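You operate a simulated robot arm through the tools that you are given. There is no shell and no other tool. Be economical: measure what you need, move in short steps, check, and stop when the job is done.

Carry out the task below with a simulated robot arm. There is one attempt and no reset: what you move stays moved.

## Task
Top up the gearbox to the mark on its sight glass.
Fine: pump only with the filler cap open and the oil spout over it; park the spout and shut the cap again. Where these are worked on the way, their far stop is far enough and under half their travel is too little: filler cap, oil spout.

It is judged by the outcome, as a careful person would: the job done as asked, and still so three seconds after it is handed in. It fails if anything else is knocked over, pushed out of place, dropped, spilled or broken. Lids that push on must go on centred and level and be pressed home; caps that screw on are set level and turned clockwise until they are tight.

## Robot
A 6-joint arm with a fingered hand on a trunk, on a base that drives. Base frame: it is fixed to the floor where the robot stands at the start and does not move with it; the origin is under the middle of the robot, x ahead of it, y to its left, z up. Lengths are in cm, angles in degrees, forces in N, time in s.
With the tool pointing down near the work surface it reaches from about 34 to 76 cm from the robot's upright axis, wherever it stands. Its first joint turns from -166.0 to 166.0 degrees. Places, roughly: filler cap [50, 0, 110]; gearbox [50, -10, 100]; oil pump lever [50, 20, 120]; oil spout [50, 10, 120]. Payload 4 kg.
The TCP is the grasp point between the finger pads, 2.6 cm short of the fingertips. In the tool frame z runs along the fingers and y along their closing line. The gripper opens to 14.8 cm. The gripper's body begins 7.3 cm behind the TCP. The gripper is a hand of 3 fingers: y runs from the thumb to the fingers, the wrist lies at [0, 0, -23.9] in the tool frame, and closing takes about 1.5 s.
Orientation is that of the tool frame in the base frame, as a unit quaternion [w, x, y, z]. With the fingers straight down and closing along the base's y, the tool's x points along the base's -x, its y along +y and its z along -z.

## Interface
- The arm moves only by the tool drive_tool. Its argument "moves" is a list that holds one entry, the list of rows, each a list of 7 numbers: the shift along the tool's x, y, z in units of 300 mm (1.0 is 300 mm), then the turn, a rotation vector about the tool's x, y, z in units of 120 degrees (1.0 is 120 degrees), then the opening, from 0 (shut) to 1 (fully open). In form: [[[tx, ty, tz, rx, ry, rz, hand], ...]]. A call has 1 to 12 rows; each row is the pose to reach, as a shift and turn from the pose commanded when the call began, along the tool's axes at that moment. A call with a number of a shift or a turn outside -1 to 1 is refused whole. Rows are played at 5 a second. More than 5 cm and 8.6 degrees between two rows, or a gripper value outside its range, and nothing of the call is played. A pose out of reach is approached as far as the arm can. The call stops where the force on the tool passes 60 N (or 10 N more than at its start, if that is more) or the arm is blocked; 0.2 s more then pass. Each finger travels about 15.3 cm/s and halts on what it meets, pressing with about 22 N; the grip force reading is that of the motor and also rises with nothing between the fingers. The clock runs only during rows and for 0.2 s after the last one: add rows that repeat a pose to give the fingers time. The reply holds the time, the measured pose of the TCP, the force on the tool along the base axes, the opening and the grip force, in the units named above and with some noise, with the torque about the TCP (base axes, N m) and any sound that the robot's microphone picked up.
- Cameras (640 x 400 px; columns grow to the right, rows downward): "scene" is now at [0.78, 13.23, 155.72]; the picture's right is [-0.40, -0.91, 0.00], its down [-0.74, 0.33, -0.59] and it looks along [0.54, -0.24, -0.81] (base axes); focal length 256 px, centre (320, 200). "wrist" rides on the gripper at [6.8, -3.9, -9] in the tool frame; the picture's right is [0.50, 0.87, 0.00], its down [-0.66, 0.38, -0.65] and it looks along [-0.57, 0.33, 0.76] (tool axes); focal length 222 px, centre (320, 200). There is no depth. A picture from a camera that has moved, and an enlarged one, comes with that camera's place and axes in the base frame and with its lens.
- grab_frame(camera): a new picture of that camera. It takes no simulated time.
- raise_lower(by): slides the trunk up (or, below 0, down) by that many cm; the arm and the scene camera ride with it, the base frame stays. It gives what a move gives, with no picture.
- base_move(legs): drives the robot by 1 to 6 legs, each [ahead, left, turn to the left] in cm, cm and degrees, along the robot's own axes; the way and the turn of a leg run together, so that a leg with both is an arc; at most 150 cm and 180 degrees a leg. The arm and the cameras ride along, it lands a little off, and it stops where it bumps. It gives what a move gives.
- grasp_type(shape): the hand has 3 fingers and takes this shape, open, in about a second: jaw (thumb against the fingers, like two jaws); tri (thumb and two fingers); tip (a fingertip pinch); poke (one finger out to press); point (the index stretched); flat (the hand flat); cup (the hand cupped); fist (a fist). The gripper value then closes the fingers along that shape, each until it touches; the sizes above hold for jaw. It gives what a move gives, with no picture.
- head_to(pan, tilt): turns the head with the scene camera to pan (to the left, within 155 degrees either way) and tilt (down, from -29 to 69), counted from straight ahead of the robot. It gives what a move gives.
- inspect(camera, box): a new picture of the part [left, top, right, bottom] of that camera's present view, enlarged. It takes no simulated time.
- finish_job(): hands the job in; it is judged then, once.

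Work in short steps. Places have to be worked out from the pictures, the camera data and where the tool is seen: move nearer, look again, correct. Check each grasp and each placing, and mend what went wrong. You have 120 turns and 98 pictures in all, those below and enlarged ones among them. Open the gripper and draw the arm clear of the work before you hand the job in, unless the task says otherwise; then end with one line.

The tools are called after "Emit:" as a command line: name --argument value ..., lists and objects as JSON in quotes. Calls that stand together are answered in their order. drive_tool: Moves the arm, as the interface text tells. Its arguments: {"type":"object","properties":{"moves":{"type":"array","items":{"type":"array","items":{"type":"array","items":{"type":"number"}}}}},"required":["moves"]} The other tools are called the same way: raise_lower (by) slides the trunk up or down; grasp_type (shape) gives the hand a shape; base_move (legs) drives the base; head_to (pan, tilt) turns the head that bears the scene camera; grab_frame (camera) takes a picture; inspect (camera, box) takes an enlarged picture of a part of a camera's view; finish_job () hands the job in.

At the start:

```text
t: 0.0
tcp_pos: [51.73, 22.98, 99.98]
tcp_rot: [0.0, 0.0, 1.0, 0.0]
contact_force: [-0.5, -0.7, -0.5]
wrist_torque: [-0.01, -0.02, 0.01]
gripper_width: 14.8
grasp_force: 0.0
shape: jaw
trunk travel left (down, up): [-52.5, 6.5]
robot x, y, heading: [0.12, 0.1, 0.2]
head pan, tilt: [-23.9, 53.9]
```

scene: 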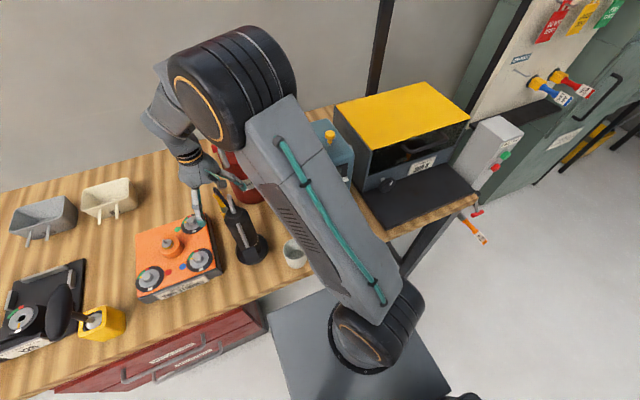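
wrist: 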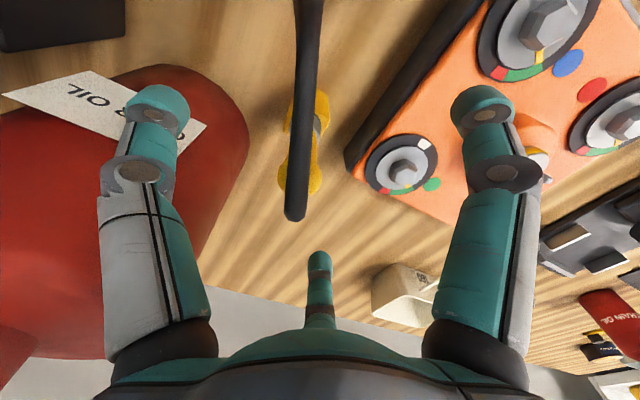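

The arm hides the gearbox area in the scene view. I'll turn the head toward straight ahead with less tilt to find the parts.

Emit:
head_to --pan -5 --tilt 40

Emit:
grab_frame --camera "scene"

```text
t: 0.8
tcp_pos: [51.7, 23.1, 100.0]
tcp_rot: [0.0, 0.0, 1.0, 0.0]
contact_force: [-0.2, 0.7, 0.0]
wrist_torque: [0.02, 0.0, 0.02]
gripper_width: 14.79
grasp_force: 0.1
shape: jaw
trunk travel left (down, up): [-52.5, 6.5]
robot x, y, heading: [0.13, 0.04, 0.1]
head pan, tilt: [-5.0, 40.0]
```

```text
95 pictures are left
camera scene: at [2.55, 15.44, 157.64], right [-0.09, -1.0, 0.0], down [-0.64, 0.06, -0.77], along [0.76, -0.07, -0.64], focal length 256 px, centre (320, 200)
```

scene: 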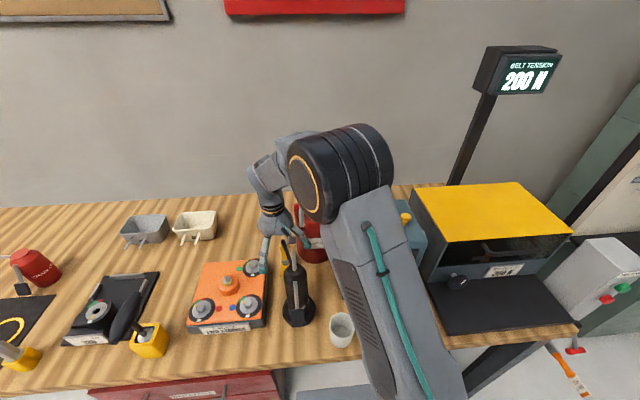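

The arm hides the gearbox. Before moving I need to know what the black rod by the fingers is.

Emit:
inspect --camera "scene" --box '[180, 180, 440, 360]'

```text
2.22 times, centred on (310, 270) of scene
camera zoom: at [2.55, 15.44, 157.64], right [-0.09, -1.0, 0.0], down [-0.64, 0.06, -0.77], along [0.76, -0.07, -0.64], focal length 568 px, centre (342, 44)
```

zoom: 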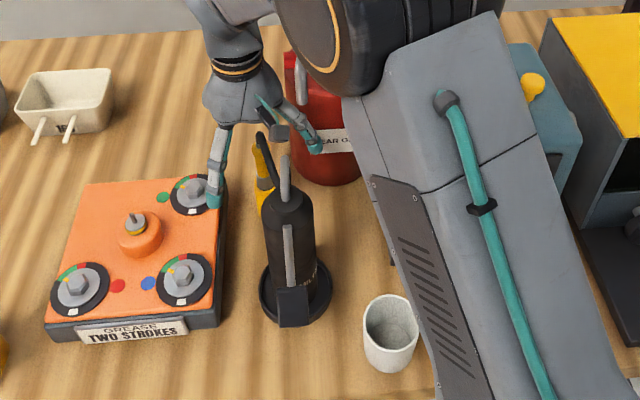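

The black item is a grease gun, which isn't part of this job. The red drum marked "GEAR OIL" is the pump, and the blue-grey box with the yellow cap is the gearbox. I'll lift straight up and swing left to clear the view.

Emit:
drive_tool --moves '[[[0, 0, -0.16, 0, 0, 0, 1], [0, 0, -0.32, 0, 0, 0, 1], [0, 0, -0.48, 0, 0, 0, 1], [0, 0, -0.64, 0, 0, 0, 1], [0, 0.16, -0.7, 0, 0, 0, 1], [0, 0.32, -0.7, 0, 0, 0, 1], [0.1, 0.44, -0.7, 0, 0, 0, 1], [0.2, 0.55, -0.7, 0, 0, 0, 1]]]'

Emit:
head_to --pan -20 --tilt 45

Emit:
grab_frame --camera "scene"

```text
refused: row 5 steps farther than a row can; nothing moved
```

```text
t: 1.6
tcp_pos: [51.69, 22.95, 100.01]
tcp_rot: [0.001, 0.0, 1.0, 0.0]
contact_force: [0.0, 0.4, -1.0]
wrist_torque: [-0.02, 0.01, -0.01]
gripper_width: 14.77
grasp_force: 0.2
shape: jaw
trunk travel left (down, up): [-52.5, 6.5]
robot x, y, heading: [0.01, -0.14, 0.2]
head pan, tilt: [-20.0, 45.0]
```

```text
93 pictures are left
camera scene: at [1.73, 13.41, 156.92], right [-0.34, -0.94, 0.0], down [-0.66, 0.24, -0.71], along [0.66, -0.24, -0.71], focal length 256 px, centre (320, 200)
```

scene: 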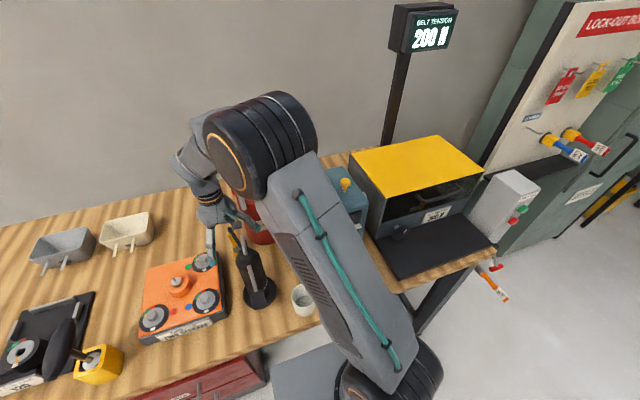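

That call was refused because one step was too long. I'll repeat the lift with smaller steps.

Emit:
drive_tool --moves '[[[0, 0, -0.16, 0, 0, 0, 1], [0, 0, -0.32, 0, 0, 0, 1], [0, 0, -0.48, 0, 0, 0, 1], [0, 0, -0.64, 0, 0, 0, 1], [0, 0.14, -0.66, 0, 0, 0, 1], [0, 0.28, -0.66, 0, 0, 0, 1], [0.08, 0.4, -0.66, 0, 0, 0, 1], [0.16, 0.52, -0.66, 0, 0, 0, 1], [0.24, 0.64, -0.66, 0, 0, 0, 1]]]'

Emit:
grab_frame --camera "scene"

```text
t: 3.6
tcp_pos: [44.45, 42.3, 119.74]
tcp_rot: [0.0, 0.001, 1.0, 0.0]
contact_force: [0.0, -0.6, 0.1]
wrist_torque: [0.0, 0.0, -0.01]
gripper_width: 14.8
grasp_force: 0.0
shape: jaw
trunk travel left (down, up): [-52.5, 6.5]
robot x, y, heading: [0.1, 0.32, 0.1]
head pan, tilt: [-20.0, 45.0]
```

```text
92 pictures are left
camera scene: at [1.73, 13.45, 156.91], right [-0.34, -0.94, 0.0], down [-0.66, 0.24, -0.71], along [0.66, -0.24, -0.71], focal length 256 px, centre (320, 200)
```

scene: 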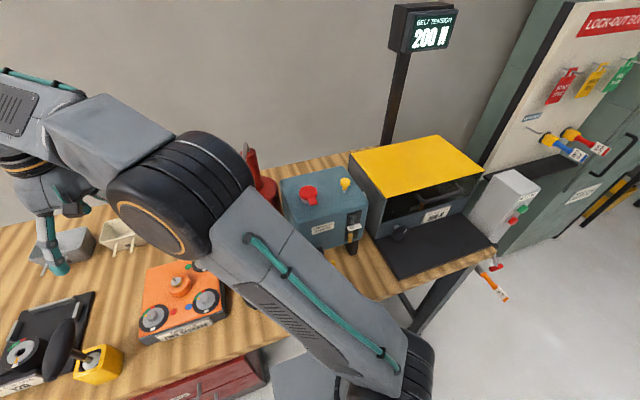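

The gearbox is visible now with a red knob, a yellow cap and a sight glass. The elbow still hides the drum, so I'll swing further left.

Emit:
drive_tool --moves '[[[0.1, 0.1, 0, 0, 0, 0, 1], [0.2, 0.2, 0, 0, 0, 0, 1], [0.32, 0.28, 0, 0, 0, 0, 1], [0.44, 0.36, 0, 0, 0, 0, 1], [0.56, 0.42, 0, 0, 0, 0, 1], [0.7, 0.46, 0, 0, 0, 0, 1], [0.84, 0.48, 0, 0, 0, 0, 1]]]'

Emit:
grab_frame --camera "scene"

```text
t: 5.2
tcp_pos: [19.19, 56.78, 119.82]
tcp_rot: [0.0, -0.001, 1.0, 0.0]
contact_force: [-0.1, 0.5, 0.3]
wrist_torque: [-0.01, -0.02, 0.0]
gripper_width: 14.77
grasp_force: 0.1
shape: jaw
trunk travel left (down, up): [-52.5, 6.5]
robot x, y, heading: [-0.08, 0.02, -0.0]
head pan, tilt: [-20.0, 45.0]
```

```text
91 pictures are left
camera scene: at [1.7, 13.42, 156.91], right [-0.34, -0.94, 0.0], down [-0.66, 0.24, -0.71], along [0.66, -0.24, -0.71], focal length 256 px, centre (320, 200)
```

scene: 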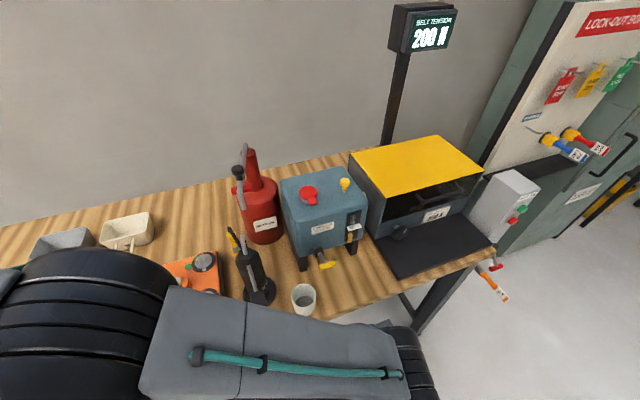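

Now everything is in view, so I'll zoom in on the drum and gearbox.

Emit:
inspect --camera "scene" --box '[215, 135, 385, 285]'

Emit:
inspect --camera "scene" --box '[225, 140, 295, 205]'

Emit:
inspect --camera "scene" --box '[285, 165, 375, 255]'

```text
2.67 times, centred on (300, 210) of scene
camera zoom: at [1.7, 13.42, 156.91], right [-0.34, -0.94, 0.0], down [-0.66, 0.24, -0.71], along [0.66, -0.24, -0.71], focal length 682 px, centre (373, 173)
```

zoom: 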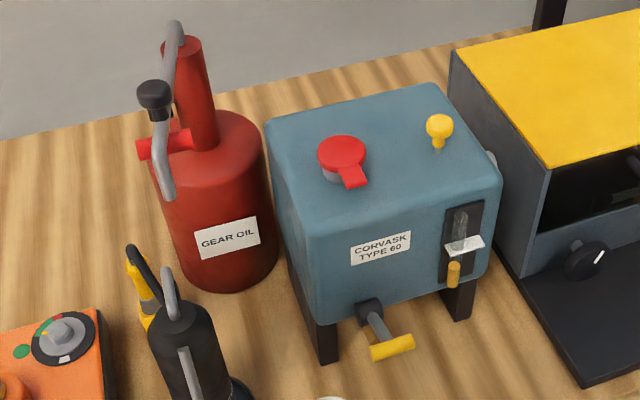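

```text
6.15 times, centred on (260, 172) of scene
camera zoom: at [1.7, 13.42, 156.91], right [-0.34, -0.94, 0.0], down [-0.66, 0.24, -0.71], along [0.66, -0.24, -0.71], focal length 1574 px, centre (689, 369)
```

zoom: 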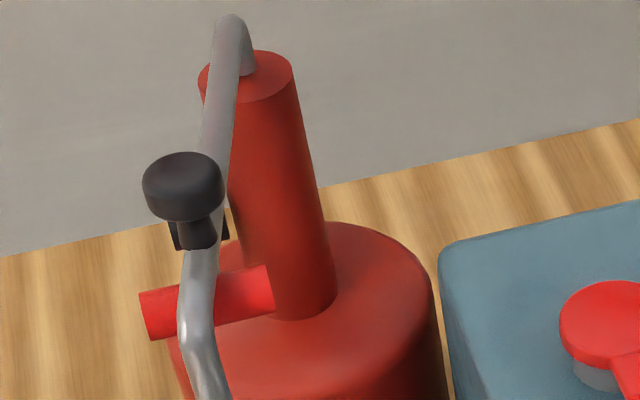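

```text
4.44 times, centred on (330, 210) of scene
camera zoom: at [1.7, 13.42, 156.91], right [-0.34, -0.94, 0.0], down [-0.66, 0.24, -0.71], along [0.66, -0.24, -0.71], focal length 1137 px, centre (276, 156)
```

zoom: 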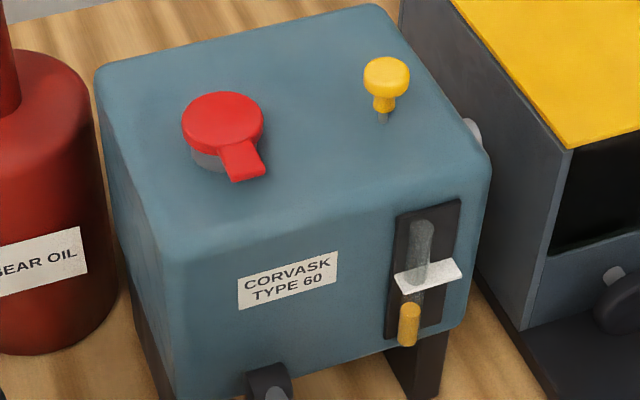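

The cap is a red flip lid with its tab facing the robot. The grey gooseneck spout comes off the drum's column and carries a black knob, and there is a red rod beside it. I need parallax to place these, so I'll drive the base left and look from there.

Emit:
base_move --legs '[[0, 40, 0]]'

Emit:
head_to --pan -38 --tilt 34

Emit:
grab_frame --camera "scene"

```text
t: 7.7
tcp_pos: [19.1, 96.7, 119.75]
tcp_rot: [0.0, -0.001, 1.0, 0.0]
contact_force: [-0.3, 1.0, -0.1]
wrist_torque: [0.02, -0.01, 0.01]
gripper_width: 14.78
grasp_force: 0.0
shape: jaw
trunk travel left (down, up): [-52.5, 6.5]
robot x, y, heading: [-0.56, 39.93, 0.0]
head pan, tilt: [-20.0, 45.0]
```

```text
t: 8.5
tcp_pos: [19.1, 96.8, 119.71]
tcp_rot: [0.0, -0.002, 1.0, 0.0]
contact_force: [0.4, 0.2, 0.5]
wrist_torque: [-0.01, 0.03, -0.02]
gripper_width: 14.77
grasp_force: 0.0
shape: jaw
trunk travel left (down, up): [-52.5, 6.5]
robot x, y, heading: [-0.34, 39.95, 0.4]
head pan, tilt: [-38.0, 34.0]
```

```text
87 pictures are left
camera scene: at [0.94, 50.78, 158.55], right [-0.61, -0.79, 0.0], down [-0.44, 0.34, -0.83], along [0.66, -0.51, -0.56], focal length 256 px, centre (320, 200)
```

scene: 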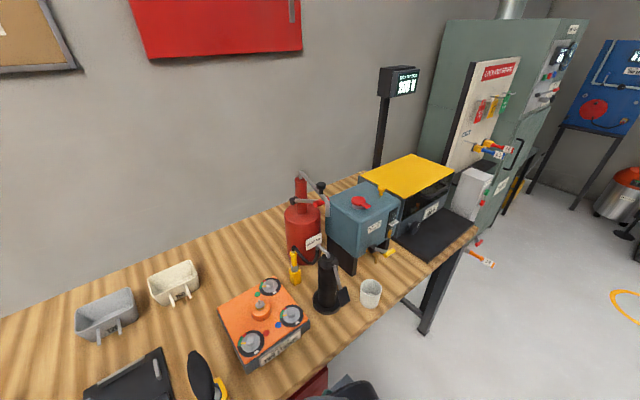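

Emit:
inspect --camera "scene" --box '[275, 160, 400, 280]'

Emit:
inspect --camera "scene" --box '[280, 165, 340, 215]'

```text
3.33 times, centred on (338, 220) of scene
camera zoom: at [0.94, 50.78, 158.55], right [-0.61, -0.79, 0.0], down [-0.44, 0.34, -0.83], along [0.66, -0.51, -0.56], focal length 853 px, centre (262, 133)
```

zoom: 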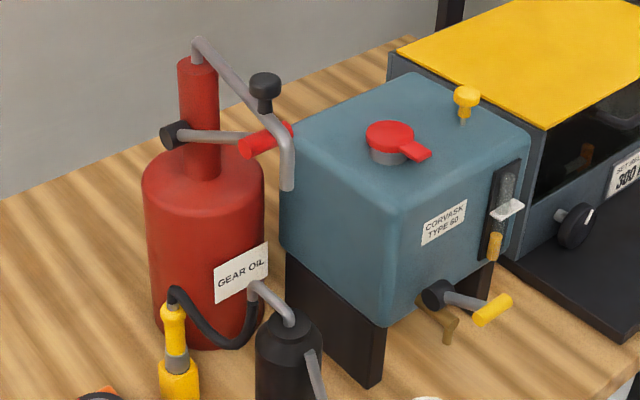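

```text
8.00 times, centred on (310, 190) of scene
camera zoom: at [0.94, 50.78, 158.55], right [-0.61, -0.79, 0.0], down [-0.44, 0.34, -0.83], along [0.66, -0.51, -0.56], focal length 2047 px, centre (400, 280)
```

zoom: 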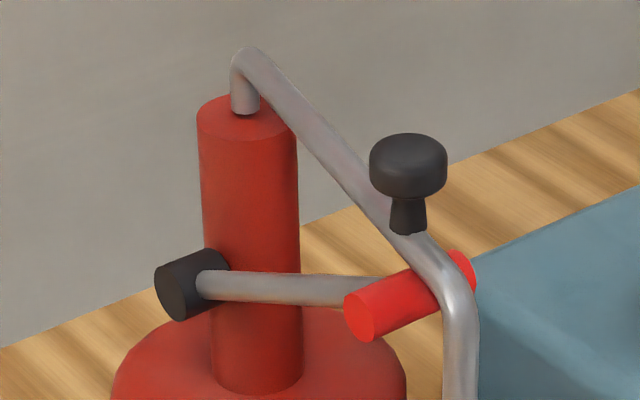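

Triangulating the two views (base frame):
- Drum column axis: about (61, 12).
- Spout knob: about (46.6, 15.2, 124), with the tip at (42.5, 16.2, 117).
- Cap: about (46.6, 0.3, 113), tab end at x≈42.
- Lever bar: about (45.8, 15.6, 119), pivoting at (59.5, 16, 112.5).

I'll set the base back to y≈20 and swing the arm high toward the cap.

Emit:
base_move --legs '[[0, -20, 0]]'

Emit:
drive_tool --moves '[[[0, 0, -0.16, 0, 0, 0, 1], [0, 0, -0.32, 0, 0, 0, 1], [0, 0, -0.48, 0, 0, 0, 1], [-0.1, -0.12, -0.5, 0, 0, 0, 1], [-0.2, -0.24, -0.5, 0, 0, 0, 1], [-0.3, -0.36, -0.5, 0, 0, 0, 1], [-0.4, -0.48, -0.5, 0, 0, 0, 1], [-0.48, -0.61, -0.5, 0, 0, 0, 1], [-0.54, -0.74, -0.5, 0, 0, 0, 1], [-0.58, -0.88, -0.5, 0, 0, 0, 1]]]'

```text
t: 10.1
tcp_pos: [19.12, 76.74, 119.68]
tcp_rot: [0.0, -0.003, 1.0, 0.0]
contact_force: [-0.2, 0.1, -0.5]
wrist_torque: [0.01, -0.02, 0.02]
gripper_width: 14.79
grasp_force: 0.0
shape: jaw
trunk travel left (down, up): [-52.5, 6.5]
robot x, y, heading: [-0.26, 20.22, 0.2]
head pan, tilt: [-38.0, 34.0]
```

```text
t: 12.3
tcp_pos: [36.62, 50.43, 134.76]
tcp_rot: [0.0, -0.003, 1.0, 0.0]
contact_force: [0.2, -0.5, 0.5]
wrist_torque: [0.0, 0.02, -0.01]
gripper_width: 14.8
grasp_force: 0.0
shape: jaw
out of reach, approached as far as the arm can: row 2, 3, 4, 5, 6
trunk travel left (down, up): [-52.5, 6.5]
robot x, y, heading: [0.01, 19.83, 0.2]
head pan, tilt: [-38.0, 34.0]
```

Continuing at z≈135 toward y≈0, staying above the spout knob.

Emit:
drive_tool --moves '[[[0, -0.15, 0, 0, 0, 0, 1], [0, -0.3, 0, 0, 0, 0, 1], [0, -0.45, 0, 0, 0, 0, 1], [0, -0.6, 0, 0, 0, 0, 1], [0, -0.75, 0, 0, 0, 0, 1], [0, -0.9, 0, 0, 0, 0, 1], [0, -1.0, 0, 0, 0, 0, 1]]]'

Emit:
drive_tool --moves '[[[0, -0.15, 0, 0, 0, 0, 1], [0, -0.3, 0, 0, 0, 0, 1], [0, -0.45, 0, 0, 0, 0, 1], [0, -0.6, 0, 0, 0, 0, 1], [0, -0.66, 0.0, 0, 0, 0, 1]]]'

Emit:
grab_frame --camera "wrist"

Emit:
grab_frame --camera "scene"

```text
t: 13.9
tcp_pos: [36.85, 20.35, 134.73]
tcp_rot: [0.001, -0.003, 1.0, -0.001]
contact_force: [0.3, 0.3, 0.4]
wrist_torque: [0.01, 0.01, 0.0]
gripper_width: 14.78
grasp_force: 0.0
shape: jaw
trunk travel left (down, up): [-52.5, 6.5]
robot x, y, heading: [-0.04, 19.8, 0.3]
head pan, tilt: [-38.0, 34.0]
```

```text
t: 15.1
tcp_pos: [36.68, 0.57, 134.79]
tcp_rot: [-0.001, -0.001, 1.0, 0.0]
contact_force: [1.2, 0.4, -0.1]
wrist_torque: [0.02, 0.01, -0.04]
gripper_width: 14.77
grasp_force: 0.2
shape: jaw
trunk travel left (down, up): [-52.5, 6.5]
robot x, y, heading: [0.09, 19.88, 0.3]
head pan, tilt: [-38.0, 34.0]
```

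```text
84 pictures are left
camera wrist: at [30.02, -3.34, 143.84], right [-0.5, 0.86, 0.0], down [0.65, 0.38, 0.65], along [0.56, 0.33, -0.76], focal length 222 px, centre (320, 200)
```

wrist: 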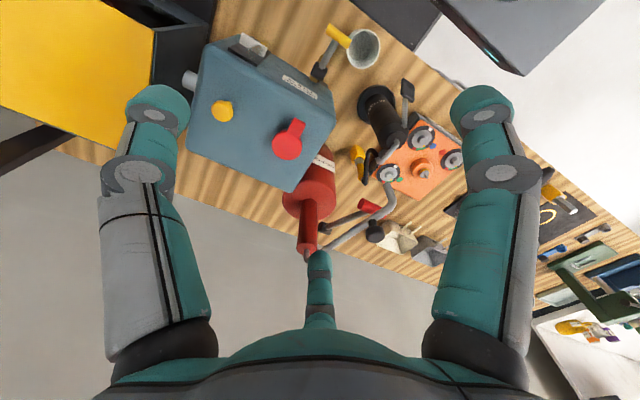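

```text
83 pictures are left
camera scene: at [1.02, 30.67, 158.55], right [-0.61, -0.79, 0.0], down [-0.44, 0.34, -0.83], along [0.66, -0.51, -0.56], focal length 256 px, centre (320, 200)
```

scene: 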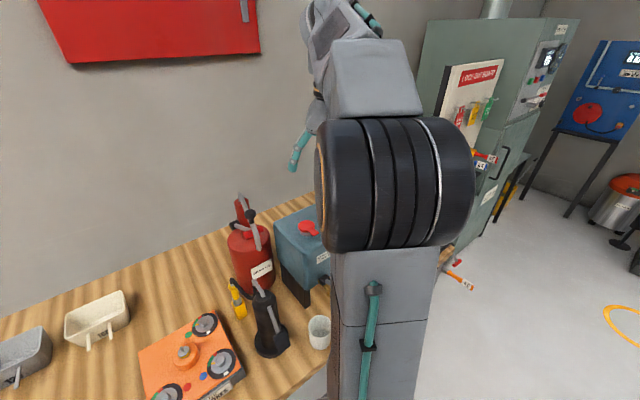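

The wrist view confirms the cap at about (46, 0.3) and the tab end at x≈42.5. Next I'll see how the three fingers close, first with the hand partly closed.

Emit:
drive_tool --moves '[[[0, 0, 0, 0, 0, 0, 0.3], [0, 0, 0, 0, 0, 0, 0.3], [0, 0, 0, 0, 0, 0, 0.3], [0, 0, 0, 0, 0, 0, 0.3], [0, 0, 0, 0, 0, 0, 0.3]]]'

Emit:
grab_frame --camera "wrist"

```text
t: 16.3
tcp_pos: [36.79, 0.65, 134.81]
tcp_rot: [0.0, -0.003, 1.0, 0.0]
contact_force: [0.2, -0.3, 0.0]
wrist_torque: [-0.01, -0.01, 0.01]
gripper_width: 4.49
grasp_force: 0.1
shape: jaw
trunk travel left (down, up): [-52.5, 6.5]
robot x, y, heading: [-0.0, 19.8, 0.2]
head pan, tilt: [-38.0, 34.0]
```

```text
82 pictures are left
camera wrist: at [30.04, -3.28, 143.84], right [-0.5, 0.86, 0.0], down [0.65, 0.38, 0.65], along [0.56, 0.33, -0.76], focal length 222 px, centre (320, 200)
```

wrist: 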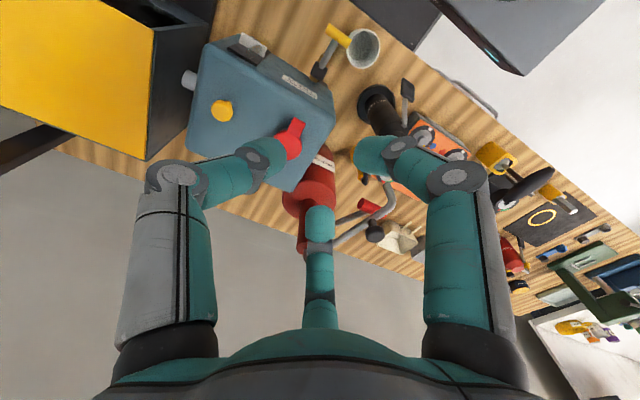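

In jaw, all three fingers converge on the centre. I'll see what the "tip" pinch looks like for gripping the tab.

Emit:
grasp_type --shape "tip"

Emit:
drive_tool --moves '[[[0, 0, 0, 0, 0, 0, 0.3], [0, 0, 0, 0, 0, 0, 0.3], [0, 0, 0, 0, 0, 0, 0.3], [0, 0, 0, 0, 0, 0, 0.3], [0, 0, 0, 0, 0, 0, 0.3]]]'

Emit:
grab_frame --camera "wrist"

```text
t: 17.2
tcp_pos: [36.67, 0.67, 134.74]
tcp_rot: [0.0, -0.002, 1.0, 0.0]
contact_force: [-0.7, 0.0, 0.2]
wrist_torque: [0.01, 0.0, 0.02]
gripper_width: 14.8
grasp_force: 0.1
shape: tip
trunk travel left (down, up): [-52.5, 6.5]
robot x, y, heading: [-0.43, 19.62, 0.4]
head pan, tilt: [-38.0, 34.0]
```

```text
t: 18.4
tcp_pos: [36.7, 0.63, 134.69]
tcp_rot: [0.0, -0.002, 1.0, 0.0]
contact_force: [0.3, 0.3, -0.3]
wrist_torque: [0.01, 0.0, -0.02]
gripper_width: 4.48
grasp_force: 0.0
shape: tip
trunk travel left (down, up): [-52.5, 6.5]
robot x, y, heading: [-0.21, 19.92, 0.4]
head pan, tilt: [-38.0, 34.0]
```

```text
81 pictures are left
camera wrist: at [30.04, -3.28, 143.84], right [-0.5, 0.86, 0.0], down [0.65, 0.38, 0.65], along [0.56, 0.33, -0.76], focal length 222 px, centre (320, 200)
```

wrist: 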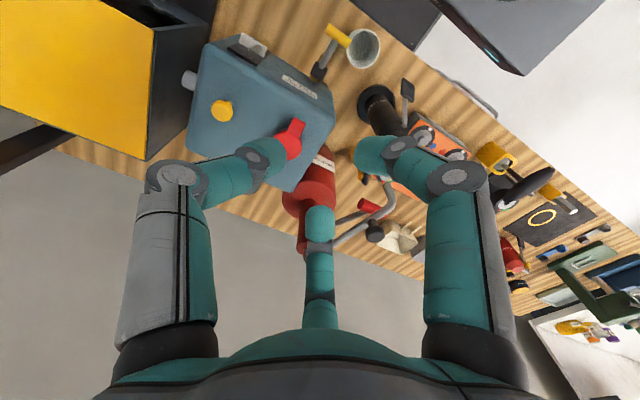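

That looks the same as jaw. I'll check "poke", which may suit lifting and pushing better.

Emit:
grasp_type --shape "poke"

Emit:
grab_frame --camera "wrist"

```text
t: 19.3
tcp_pos: [36.75, 0.6, 134.76]
tcp_rot: [-0.001, -0.001, 1.0, 0.0]
contact_force: [-0.4, -0.3, 0.3]
wrist_torque: [0.0, -0.01, 0.01]
gripper_width: 0.0
grasp_force: 0.1
shape: poke
trunk travel left (down, up): [-52.5, 6.5]
robot x, y, heading: [0.14, 20.02, 0.3]
head pan, tilt: [-38.0, 34.0]
```

```text
80 pictures are left
camera wrist: at [30.04, -3.28, 143.84], right [-0.5, 0.86, 0.0], down [0.65, 0.38, 0.65], along [0.56, 0.33, -0.76], focal length 222 px, centre (320, 200)
```

wrist: 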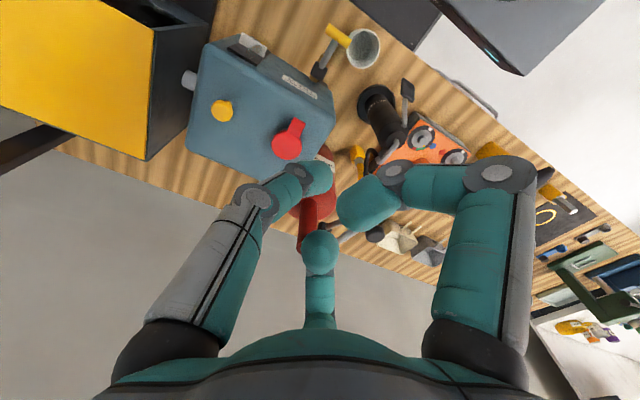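

In poke the thumb tip sits on the tool axis. To judge the gap under the tab, I'll tilt the hand 40° forward and lower it in front of the gearbox for a low-angle look.

Emit:
drive_tool --moves '[[[0.03, 0, 0, 0, -0.067, 0, 0], [0.05, 0, 0, 0, -0.133, 0, 0], [0.08, 0, 0.1, 0, -0.2, 0, 0], [0.1, 0, 0.2, 0, -0.267, 0, 0], [0.1, 0, 0.3, 0, -0.333, 0, 0]]]'

Emit:
grab_frame --camera "wrist"

```text
t: 20.5
tcp_pos: [35.94, 2.47, 126.39]
tcp_rot: [0.339, 0.001, 0.941, -0.002]
contact_force: [0.2, -0.3, 0.5]
wrist_torque: [0.0, 0.02, -0.01]
gripper_width: 0.0
grasp_force: 22.6
shape: jaw
out of reach, approached as far as the arm can: row 5
trunk travel left (down, up): [-52.5, 6.5]
robot x, y, heading: [0.08, 20.23, 0.1]
head pan, tilt: [-38.0, 34.0]
```

```text
79 pictures are left
camera wrist: at [24.9, -1.31, 129.14], right [-0.38, 0.87, -0.32], down [0.09, 0.38, 0.92], along [0.92, 0.32, -0.22], focal length 222 px, centre (320, 200)
```

wrist: 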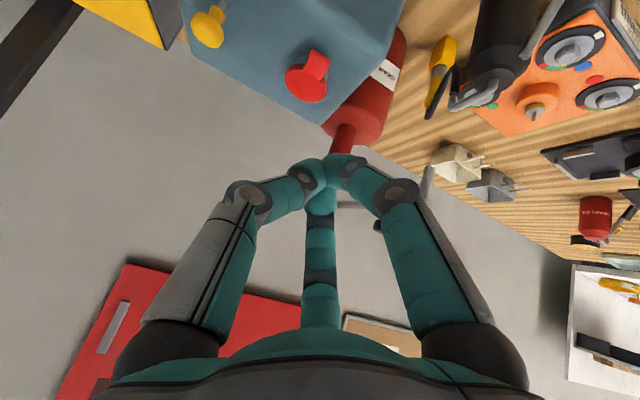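

Emit:
inspect --camera "wrist" --box '[260, 30, 360, 110]'

Emit:
head_to --pan -50 --tilt 34

Emit:
base_move --legs '[[-12, 0, 0]]'

Emit:
grab_frame --camera "scene"

```text
5.00 times, centred on (310, 70) of wrist
camera zoom: at [24.9, -1.31, 129.14], right [-0.38, 0.87, -0.32], down [0.09, 0.38, 0.92], along [0.92, 0.32, -0.22], focal length 1111 px, centre (370, 850)
```

zoom: 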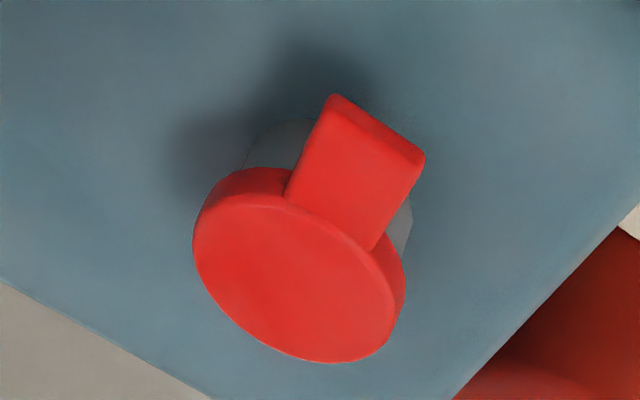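

```text
t: 21.2
tcp_pos: [35.83, 2.5, 126.48]
tcp_rot: [0.338, 0.002, 0.941, -0.001]
contact_force: [-1.0, -0.5, 0.1]
wrist_torque: [-0.01, -0.02, 0.0]
gripper_width: 0.02
grasp_force: 21.6
shape: jaw
trunk travel left (down, up): [-52.5, 6.5]
robot x, y, heading: [0.04, 20.45, 0.1]
head pan, tilt: [-50.0, 34.0]
```

```text
t: 22.5
tcp_pos: [23.83, 2.43, 126.57]
tcp_rot: [0.338, 0.001, 0.941, -0.002]
contact_force: [-0.4, 0.4, 0.1]
wrist_torque: [0.02, 0.02, -0.01]
gripper_width: 0.0
grasp_force: 21.5
shape: jaw
trunk travel left (down, up): [-52.5, 6.5]
robot x, y, heading: [-12.06, 20.01, 0.2]
head pan, tilt: [-50.0, 34.0]
```

```text
77 pictures are left
camera scene: at [-12.39, 29.31, 158.55], right [-0.76, -0.65, 0.0], down [-0.36, 0.43, -0.83], along [0.54, -0.63, -0.56], focal length 256 px, centre (320, 200)
```

scene: 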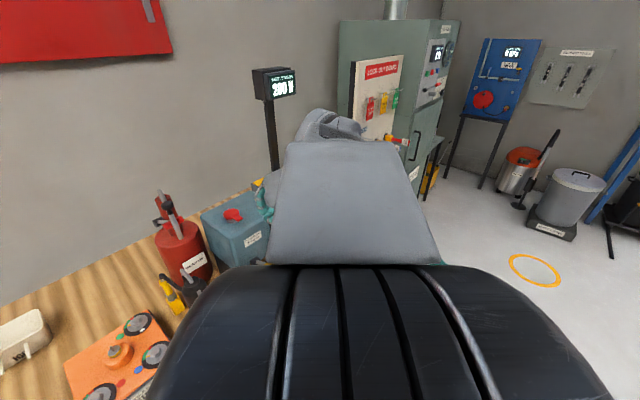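

The gap under the tab looks like about 1–1.5 cm, so one slim finger should hook under it. I'll check the "point" shape as a candidate hook.

Emit:
grasp_type --shape "point"

Emit:
grab_frame --camera "wrist"

Emit:
grasp_type --shape "poke"

Emit:
grab_frame --camera "wrist"

```text
t: 23.4
tcp_pos: [23.9, 2.5, 126.47]
tcp_rot: [0.339, 0.001, 0.941, -0.002]
contact_force: [-0.1, 0.3, 0.1]
wrist_torque: [-0.03, 0.02, 0.01]
gripper_width: 0.0
grasp_force: 0.2
shape: point
trunk travel left (down, up): [-52.5, 6.5]
robot x, y, heading: [-12.17, 20.27, 0.2]
head pan, tilt: [-50.0, 34.0]
```

```text
76 pictures are left
camera wrist: at [12.86, -1.37, 129.18], right [-0.38, 0.87, -0.32], down [0.09, 0.38, 0.92], along [0.92, 0.32, -0.22], focal length 222 px, centre (320, 200)
```

wrist: 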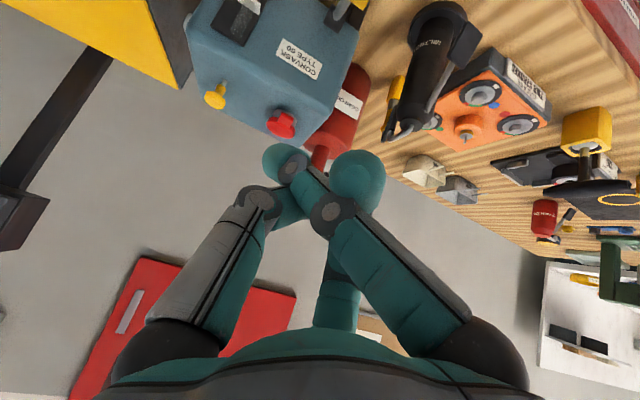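

```text
t: 24.3
tcp_pos: [23.81, 2.46, 126.49]
tcp_rot: [0.339, 0.002, 0.941, -0.003]
contact_force: [-0.5, 0.2, 0.3]
wrist_torque: [0.0, -0.02, 0.02]
gripper_width: 0.0
grasp_force: 0.1
shape: poke
trunk travel left (down, up): [-52.5, 6.5]
robot x, y, heading: [-12.23, 19.75, 0.5]
head pan, tilt: [-50.0, 34.0]
```

```text
75 pictures are left
camera wrist: at [12.87, -1.37, 129.18], right [-0.38, 0.87, -0.32], down [0.09, 0.38, 0.92], along [0.92, 0.32, -0.22], focal length 222 px, centre (320, 200)
```

wrist: 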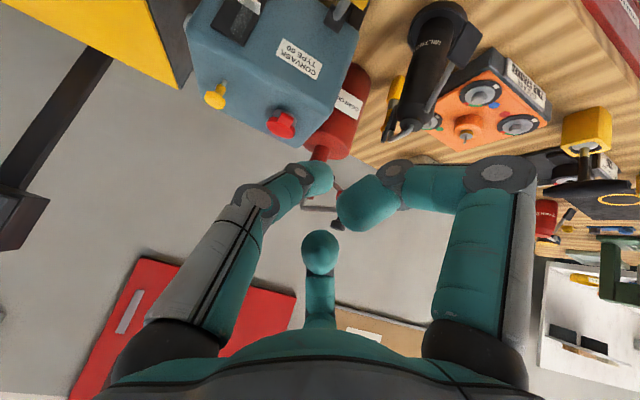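

Poke leaves the thumb tip on the axis with the other fingertips about 3.5 cm higher, which makes a good hook. I'll level the tool again in poke (hand value 1).

Emit:
drive_tool --moves '[[[0, 0, 0, 0, 0.066, 0, 1], [0, 0, 0, 0, 0.132, 0, 1], [0, 0, 0, 0, 0.198, 0, 1], [0, 0, 0, 0, 0.264, 0, 1], [0, 0, 0, 0, 0.331, 0, 1]]]'

Emit:
grab_frame --camera "wrist"

```text
t: 25.5
tcp_pos: [23.81, 2.38, 126.44]
tcp_rot: [-0.003, 0.002, 1.0, -0.001]
contact_force: [-0.2, 0.0, 0.5]
wrist_torque: [0.0, 0.0, 0.0]
gripper_width: 0.0
grasp_force: 0.0
shape: poke
trunk travel left (down, up): [-52.5, 6.5]
robot x, y, heading: [-12.24, 19.95, 0.3]
head pan, tilt: [-50.0, 34.0]
```

```text
74 pictures are left
camera wrist: at [17.1, -1.39, 135.58], right [-0.5, 0.87, 0.0], down [0.66, 0.38, 0.65], along [0.56, 0.32, -0.76], focal length 222 px, centre (320, 200)
```

wrist: 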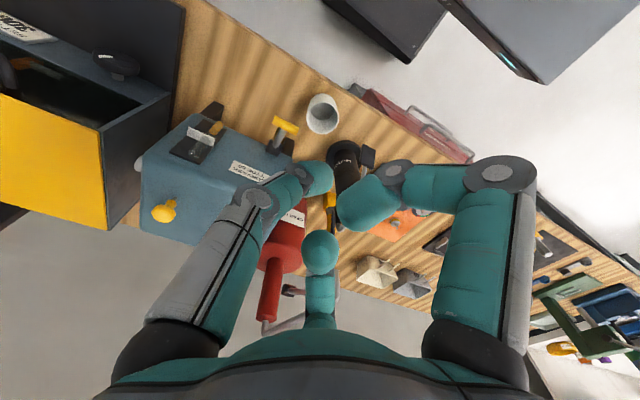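

The tip is about 2 cm wide across x but only about 1 cm thick vertically, so approached from −y it should fit under the tab. I'll roll the hand 30° so the thumb points toward +y, and pre-position on the −y side of the tab.

Emit:
drive_tool --moves '[[[-0.13, -0.06, 0, -0.05, 0, 0, 1], [-0.26, -0.12, 0, -0.1, 0, 0, 1], [-0.39, -0.18, 0.05, -0.15, 0, 0, 1], [-0.52, -0.24, 0.1, -0.2, 0, 0, 1], [-0.645, -0.28, 0.15, -0.25, 0, 0, 1]]]'

Emit:
grab_frame --camera "wrist"

```text
t: 26.7
tcp_pos: [42.56, -3.27, 119.88]
tcp_rot: [0.002, 0.005, 0.967, 0.256]
contact_force: [0.2, 2.0, -0.5]
wrist_torque: [0.0, -0.01, -0.01]
gripper_width: 0.0
grasp_force: 0.1
shape: poke
out of reach, approached as far as the arm can: row 4, 5
trunk travel left (down, up): [-52.5, 6.5]
robot x, y, heading: [-11.91, 20.31, 0.2]
head pan, tilt: [-50.0, 34.0]
```

```text
73 pictures are left
camera wrist: at [35.64, -11.02, 125.78], right [-0.49, 0.76, 0.43], down [0.65, 0.0, 0.76], along [0.58, 0.65, -0.49], focal length 222 px, centre (320, 200)
```

wrist: 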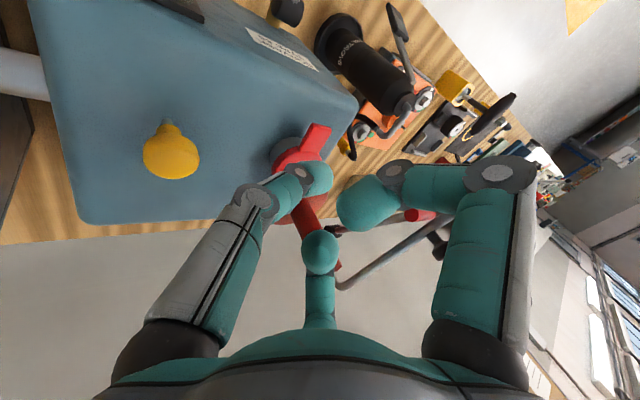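

The arm ran out of reach because the wrist is too far away. I'll raise the trunk a little and bring the base right by 14 cm so the arm can get in from the −y side.

Emit:
raise_lower --by 5

Emit:
base_move --legs '[[0, -14, 0]]'

Emit:
grab_frame --camera "wrist"

```text
t: 27.6
tcp_pos: [42.48, -3.17, 124.89]
tcp_rot: [0.003, 0.006, 0.967, 0.256]
contact_force: [-0.4, -0.5, 0.2]
wrist_torque: [0.03, -0.03, -0.01]
gripper_width: 0.01
grasp_force: 0.0
shape: poke
trunk travel left (down, up): [-57.5, 1.5]
robot x, y, heading: [-12.18, 20.02, 0.2]
head pan, tilt: [-50.0, 34.0]
```

```text
t: 28.9
tcp_pos: [42.52, -17.36, 124.75]
tcp_rot: [0.003, 0.005, 0.967, 0.255]
contact_force: [-0.7, -0.6, 0.7]
wrist_torque: [0.06, -0.04, 0.01]
gripper_width: 0.03
grasp_force: 0.1
shape: poke
trunk travel left (down, up): [-57.5, 1.5]
robot x, y, heading: [-11.77, 5.68, 0.4]
head pan, tilt: [-50.0, 34.0]
```

```text
72 pictures are left
camera wrist: at [35.66, -25.1, 130.81], right [-0.49, 0.76, 0.43], down [0.65, 0.0, 0.76], along [0.58, 0.65, -0.49], focal length 222 px, centre (320, 200)
```

wrist: 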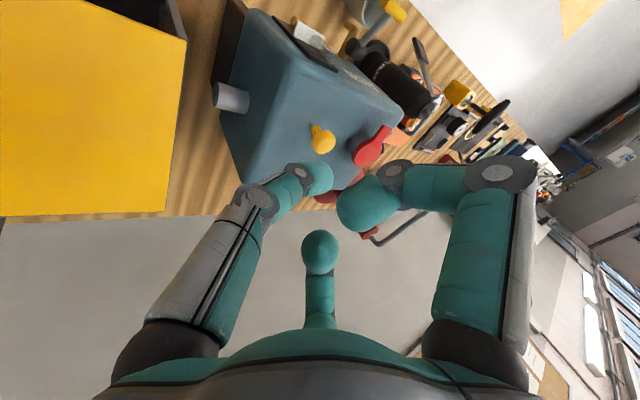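

I'll move in to about (43.2, −6.5, 117), still beside and above the tab.

Emit:
drive_tool --moves '[[[-0.01, 0.06, 0.13, 0, 0, 0, 1], [-0.02, 0.12, 0.26, 0, 0, 0, 1], [-0.023, 0.187, 0.405, 0, 0, 0, 1], [-0.023, 0.187, 0.405, 0, 0, 0, 1]]]'

Emit:
inspect --camera "wrist" --box '[220, 80, 420, 280]'

```text
t: 29.9
tcp_pos: [43.39, -6.41, 117.03]
tcp_rot: [0.004, 0.005, 0.967, 0.255]
contact_force: [-0.8, -0.6, -0.4]
wrist_torque: [-0.04, 0.02, -0.02]
gripper_width: 0.0
grasp_force: 0.2
shape: poke
trunk travel left (down, up): [-57.5, 1.5]
robot x, y, heading: [-11.99, 5.64, 0.3]
head pan, tilt: [-50.0, 34.0]
```

```text
2.00 times, centred on (320, 180) of wrist
camera zoom: at [36.5, -14.14, 123.0], right [-0.49, 0.76, 0.43], down [0.65, 0.0, 0.76], along [0.58, 0.65, -0.49], focal length 444 px, centre (320, 240)
```

zoom: 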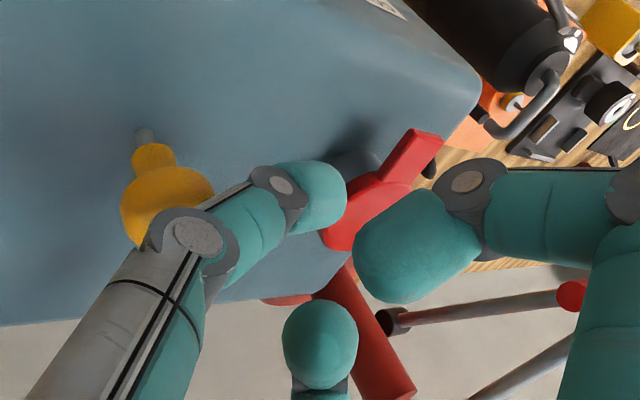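

The breather (45.8, −9, 113.6) sits close to the thumb's path, so I'll shift to x≈42.8, which clears it and still catches the tab (x 41.8–44.3). Then I'll descend gently beside the tab.

Emit:
drive_tool --moves '[[[0.02, 0, 0, 0, 0, 0, 1], [0.02, -0.01, 0.04, 0, 0, 0, 1], [0.02, -0.02, 0.08, 0, 0, 0, 1], [0.02, -0.028, 0.11, 0, 0, 0, 1], [0.02, -0.028, 0.11, 0, 0, 0, 1]]]'

Emit:
inspect --camera "wrist" --box '[220, 80, 420, 280]'

```text
t: 31.1
tcp_pos: [42.77, -5.57, 113.83]
tcp_rot: [0.003, 0.005, 0.967, 0.255]
contact_force: [0.3, -0.7, 0.3]
wrist_torque: [0.01, -0.01, -0.04]
gripper_width: 0.01
grasp_force: 0.0
shape: poke
trunk travel left (down, up): [-57.5, 1.5]
robot x, y, heading: [-11.96, 5.51, 0.1]
head pan, tilt: [-50.0, 34.0]
```

```text
2.00 times, centred on (320, 180) of wrist
camera zoom: at [35.92, -13.28, 119.71], right [-0.49, 0.76, 0.43], down [0.65, 0.0, 0.76], along [0.58, 0.65, -0.49], focal length 444 px, centre (320, 240)
```

zoom: 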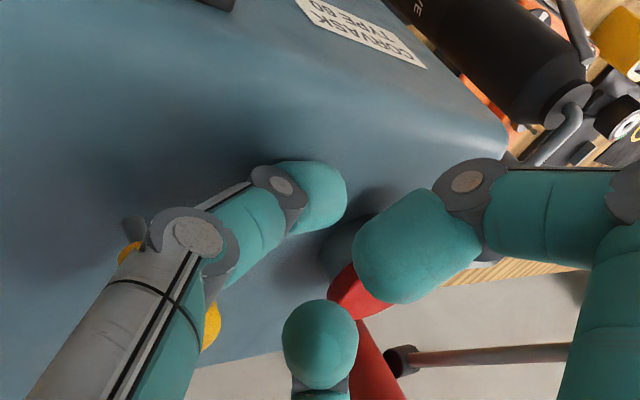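

No contact yet. I'll go down another 0.5 cm to sit close to the gearbox top and watch the force.

Emit:
drive_tool --moves '[[[0, -0.004, 0.007, 0, 0, 0, 1], [0, -0.008, 0.0145, 0, 0, 0, 1]]]'

```text
t: 31.7
tcp_pos: [42.69, -5.62, 113.31]
tcp_rot: [0.003, 0.006, 0.967, 0.255]
contact_force: [0.5, -0.9, 2.9]
wrist_torque: [0.06, -0.04, 0.03]
gripper_width: 0.01
grasp_force: 0.1
shape: poke
trunk travel left (down, up): [-57.5, 1.5]
robot x, y, heading: [-12.19, 5.57, 0.3]
head pan, tilt: [-50.0, 34.0]
```

Light contact (2.9 N) marks the gearbox top. I'll lift 0.2 cm and slide +y under the tab, stopping on force.

Emit:
drive_tool --moves '[[[0, 0.003, -0.006, 0, 0, 0, 1], [0, 0.032, 0.0105, 0, 0, 0, 1], [0, 0.061, 0.027, 0, 0, 0, 1], [0, 0.09, 0.0435, 0, 0, 0, 1], [0, 0.119, 0.06, 0, 0, 0, 1]]]'

Emit:
inspect --camera "wrist" --box '[220, 80, 420, 280]'

```text
t: 32.9
tcp_pos: [42.9, -1.54, 113.57]
tcp_rot: [0.004, 0.006, 0.967, 0.256]
contact_force: [0.1, -0.4, 0.0]
wrist_torque: [-0.01, -0.02, -0.02]
gripper_width: 0.0
grasp_force: 0.0
shape: poke
trunk travel left (down, up): [-57.5, 1.5]
robot x, y, heading: [-11.88, 5.84, 0.4]
head pan, tilt: [-50.0, 34.0]
```

```text
2.00 times, centred on (320, 180) of wrist
camera zoom: at [36.0, -9.27, 119.44], right [-0.49, 0.76, 0.43], down [0.65, 0.0, 0.76], along [0.58, 0.65, -0.49], focal length 444 px, centre (320, 240)
```

zoom: 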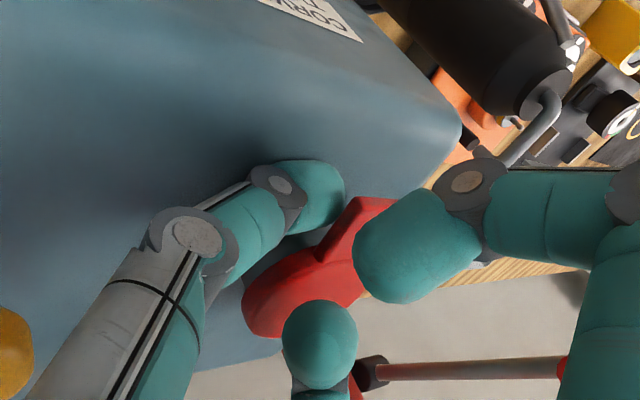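

The tip is right at the tab's side. I'll slide another 1.4 cm under it.

Emit:
drive_tool --moves '[[[0, 0.014, 0.008, 0, 0, 0, 1], [0, 0.028, 0.016, 0, 0, 0, 1], [0, 0.0405, 0.023, 0, 0, 0, 1]]]'

Emit:
inspect --camera "wrist" --box '[220, 80, 420, 280]'

```text
t: 33.7
tcp_pos: [42.9, -0.08, 113.62]
tcp_rot: [0.003, 0.005, 0.967, 0.255]
contact_force: [0.0, -1.4, 0.6]
wrist_torque: [0.03, 0.0, 0.04]
gripper_width: 0.0
grasp_force: 0.1
shape: poke
trunk travel left (down, up): [-57.5, 1.5]
robot x, y, heading: [-12.05, 5.45, 0.5]
head pan, tilt: [-50.0, 34.0]
```

```text
2.00 times, centred on (320, 180) of wrist
camera zoom: at [35.98, -7.87, 119.47], right [-0.49, 0.76, 0.43], down [0.65, 0.0, 0.76], along [0.58, 0.65, -0.49], focal length 444 px, centre (320, 240)
```

zoom: 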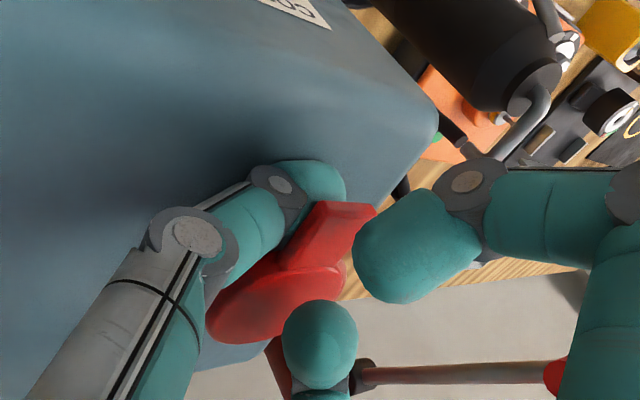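

The tab now overlaps the thumb tip in the view, so the hook is under it. I'll lift 1.5 cm and check.

Emit:
drive_tool --moves '[[[0, 0.008, -0.0145, 0, 0, 0, 1], [0, 0.0165, -0.029, 0, 0, 0, 1], [-0.005, 0.0247, -0.0434, 0, 0, 0, 1]]]'

Emit:
inspect --camera "wrist" --box '[220, 80, 420, 280]'

```text
t: 34.5
tcp_pos: [43.07, -0.23, 114.98]
tcp_rot: [0.003, 0.006, 0.967, 0.255]
contact_force: [-0.4, 0.6, 0.0]
wrist_torque: [0.0, 0.0, -0.01]
gripper_width: 0.0
grasp_force: 0.0
shape: poke
trunk travel left (down, up): [-57.5, 1.5]
robot x, y, heading: [-12.36, 5.85, 0.6]
head pan, tilt: [-50.0, 34.0]
```

```text
2.00 times, centred on (320, 180) of wrist
camera zoom: at [36.12, -7.87, 120.96], right [-0.49, 0.76, 0.43], down [0.65, 0.0, 0.76], along [0.58, 0.65, -0.49], focal length 444 px, centre (320, 240)
```

zoom: 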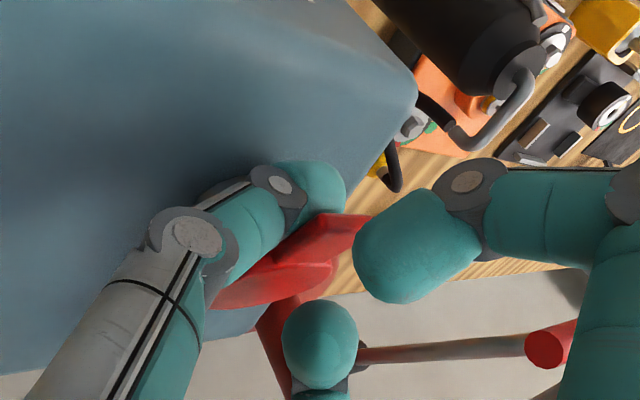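

The lid lifts with the thumb. I'll continue along the arc about the rear hinge (x≈49) to about 60°.

Emit:
drive_tool --moves '[[[-0.01, 0.0125, -0.022, 0, 0, 0, 1], [-0.021, 0.0247, -0.0435, 0, 0, 0, 1], [-0.037, 0.036, -0.063, 0, 0, 0, 1], [-0.053, 0.046, -0.081, 0, 0, 0, 1], [-0.075, 0.055, -0.097, 0, 0, 0, 1], [-0.097, 0.0626, -0.11, 0, 0, 0, 1]]]'

Emit:
grab_frame --camera "wrist"

```text
t: 35.9
tcp_pos: [45.89, -0.12, 118.85]
tcp_rot: [0.003, 0.006, 0.967, 0.256]
contact_force: [-0.8, -0.1, 1.3]
wrist_torque: [-0.01, -0.01, -0.02]
gripper_width: 0.0
grasp_force: 0.1
shape: poke
trunk travel left (down, up): [-57.5, 1.5]
robot x, y, heading: [-11.73, 6.02, 0.2]
head pan, tilt: [-50.0, 34.0]
```

```text
66 pictures are left
camera wrist: at [39.03, -7.86, 124.76], right [-0.49, 0.76, 0.43], down [0.65, 0.0, 0.76], along [0.58, 0.65, -0.49], focal length 222 px, centre (320, 200)
```

wrist: 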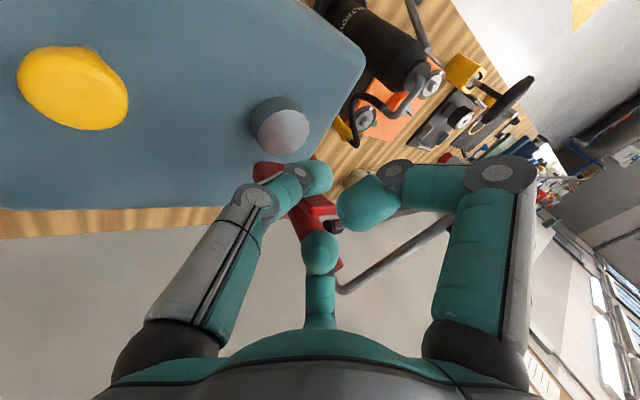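

The filler neck is exposed and the lid is near upright. I'll push it on in +x toward its stop.

Emit:
drive_tool --moves '[[[-0.03, 0.005, -0.009, 0, 0, 0, 1], [-0.06, 0.006, -0.01, 0, 0, 0, 1], [-0.09, 0.003, -0.005, 0, 0, 0, 1], [-0.12, 0, 0, 0, 0, 0, 1], [-0.15, -0.003, 0.005, 0, 0, 0, 1], [-0.18, -0.008, 0.014, 0, 0, 0, 1]]]'

Emit:
inspect --camera "wrist" --box '[170, 50, 450, 290]'

```text
t: 37.1
tcp_pos: [49.06, -0.42, 118.67]
tcp_rot: [-0.004, 0.008, 0.966, 0.258]
contact_force: [-38.5, -0.4, 4.1]
wrist_torque: [0.05, 0.8, 0.52]
gripper_width: 0.01
grasp_force: 0.1
shape: poke
trunk travel left (down, up): [-57.5, 1.5]
robot x, y, heading: [-11.94, 6.14, 0.2]
head pan, tilt: [-50.0, 34.0]
stopped in row 6: the force on the tool passed its limit (the readings are from after the stop); the commanded pose is now the measured one
```

```text
1.67 times, centred on (310, 170) of wrist
camera zoom: at [42.32, -8.04, 124.78], right [-0.48, 0.76, 0.44], down [0.66, -0.01, 0.75], along [0.57, 0.65, -0.5], focal length 370 px, centre (337, 250)
```

zoom: 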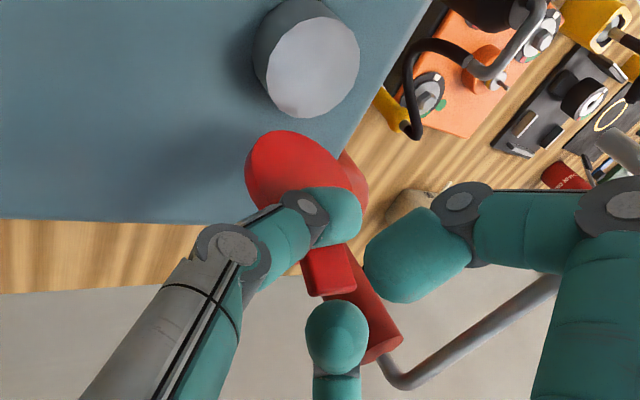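

The lid hit its far stop. I'll back off in −x and up, and see whether it stays open.

Emit:
drive_tool --moves '[[[0.04, 0, 0, 0, 0, 0, 1], [0.1, 0, 0, 0, 0, 0, 1], [0.2, 0.02, -0.04, 0, 0, 0, 1], [0.3, 0.06, -0.1, 0, 0, 0, 1], [0.3, 0.11, -0.2, 0, 0, 0, 1], [0.3, 0.17, -0.3, 0, 0, 0, 1]]]'

Emit:
grab_frame --camera "wrist"

```text
t: 38.5
tcp_pos: [40.93, -0.03, 128.92]
tcp_rot: [-0.003, 0.008, 0.967, 0.256]
contact_force: [0.8, 0.3, 0.6]
wrist_torque: [0.01, -0.03, 0.0]
gripper_width: 0.04
grasp_force: 0.0
shape: poke
trunk travel left (down, up): [-57.5, 1.5]
robot x, y, heading: [-11.81, 6.06, 0.5]
head pan, tilt: [-50.0, 34.0]
```

```text
64 pictures are left
camera wrist: at [34.08, -7.8, 134.99], right [-0.49, 0.76, 0.43], down [0.66, 0.0, 0.75], along [0.57, 0.65, -0.5], focal length 222 px, centre (320, 200)
```

wrist: 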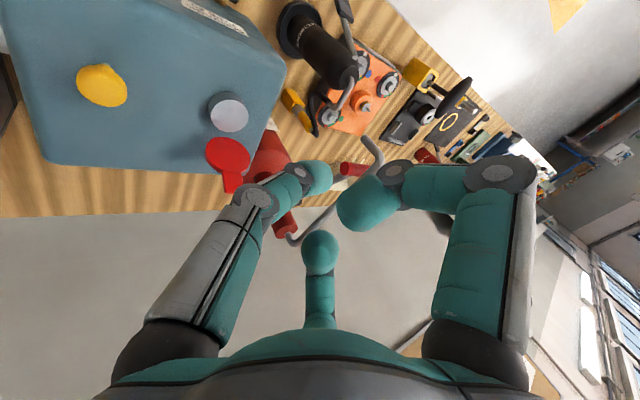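

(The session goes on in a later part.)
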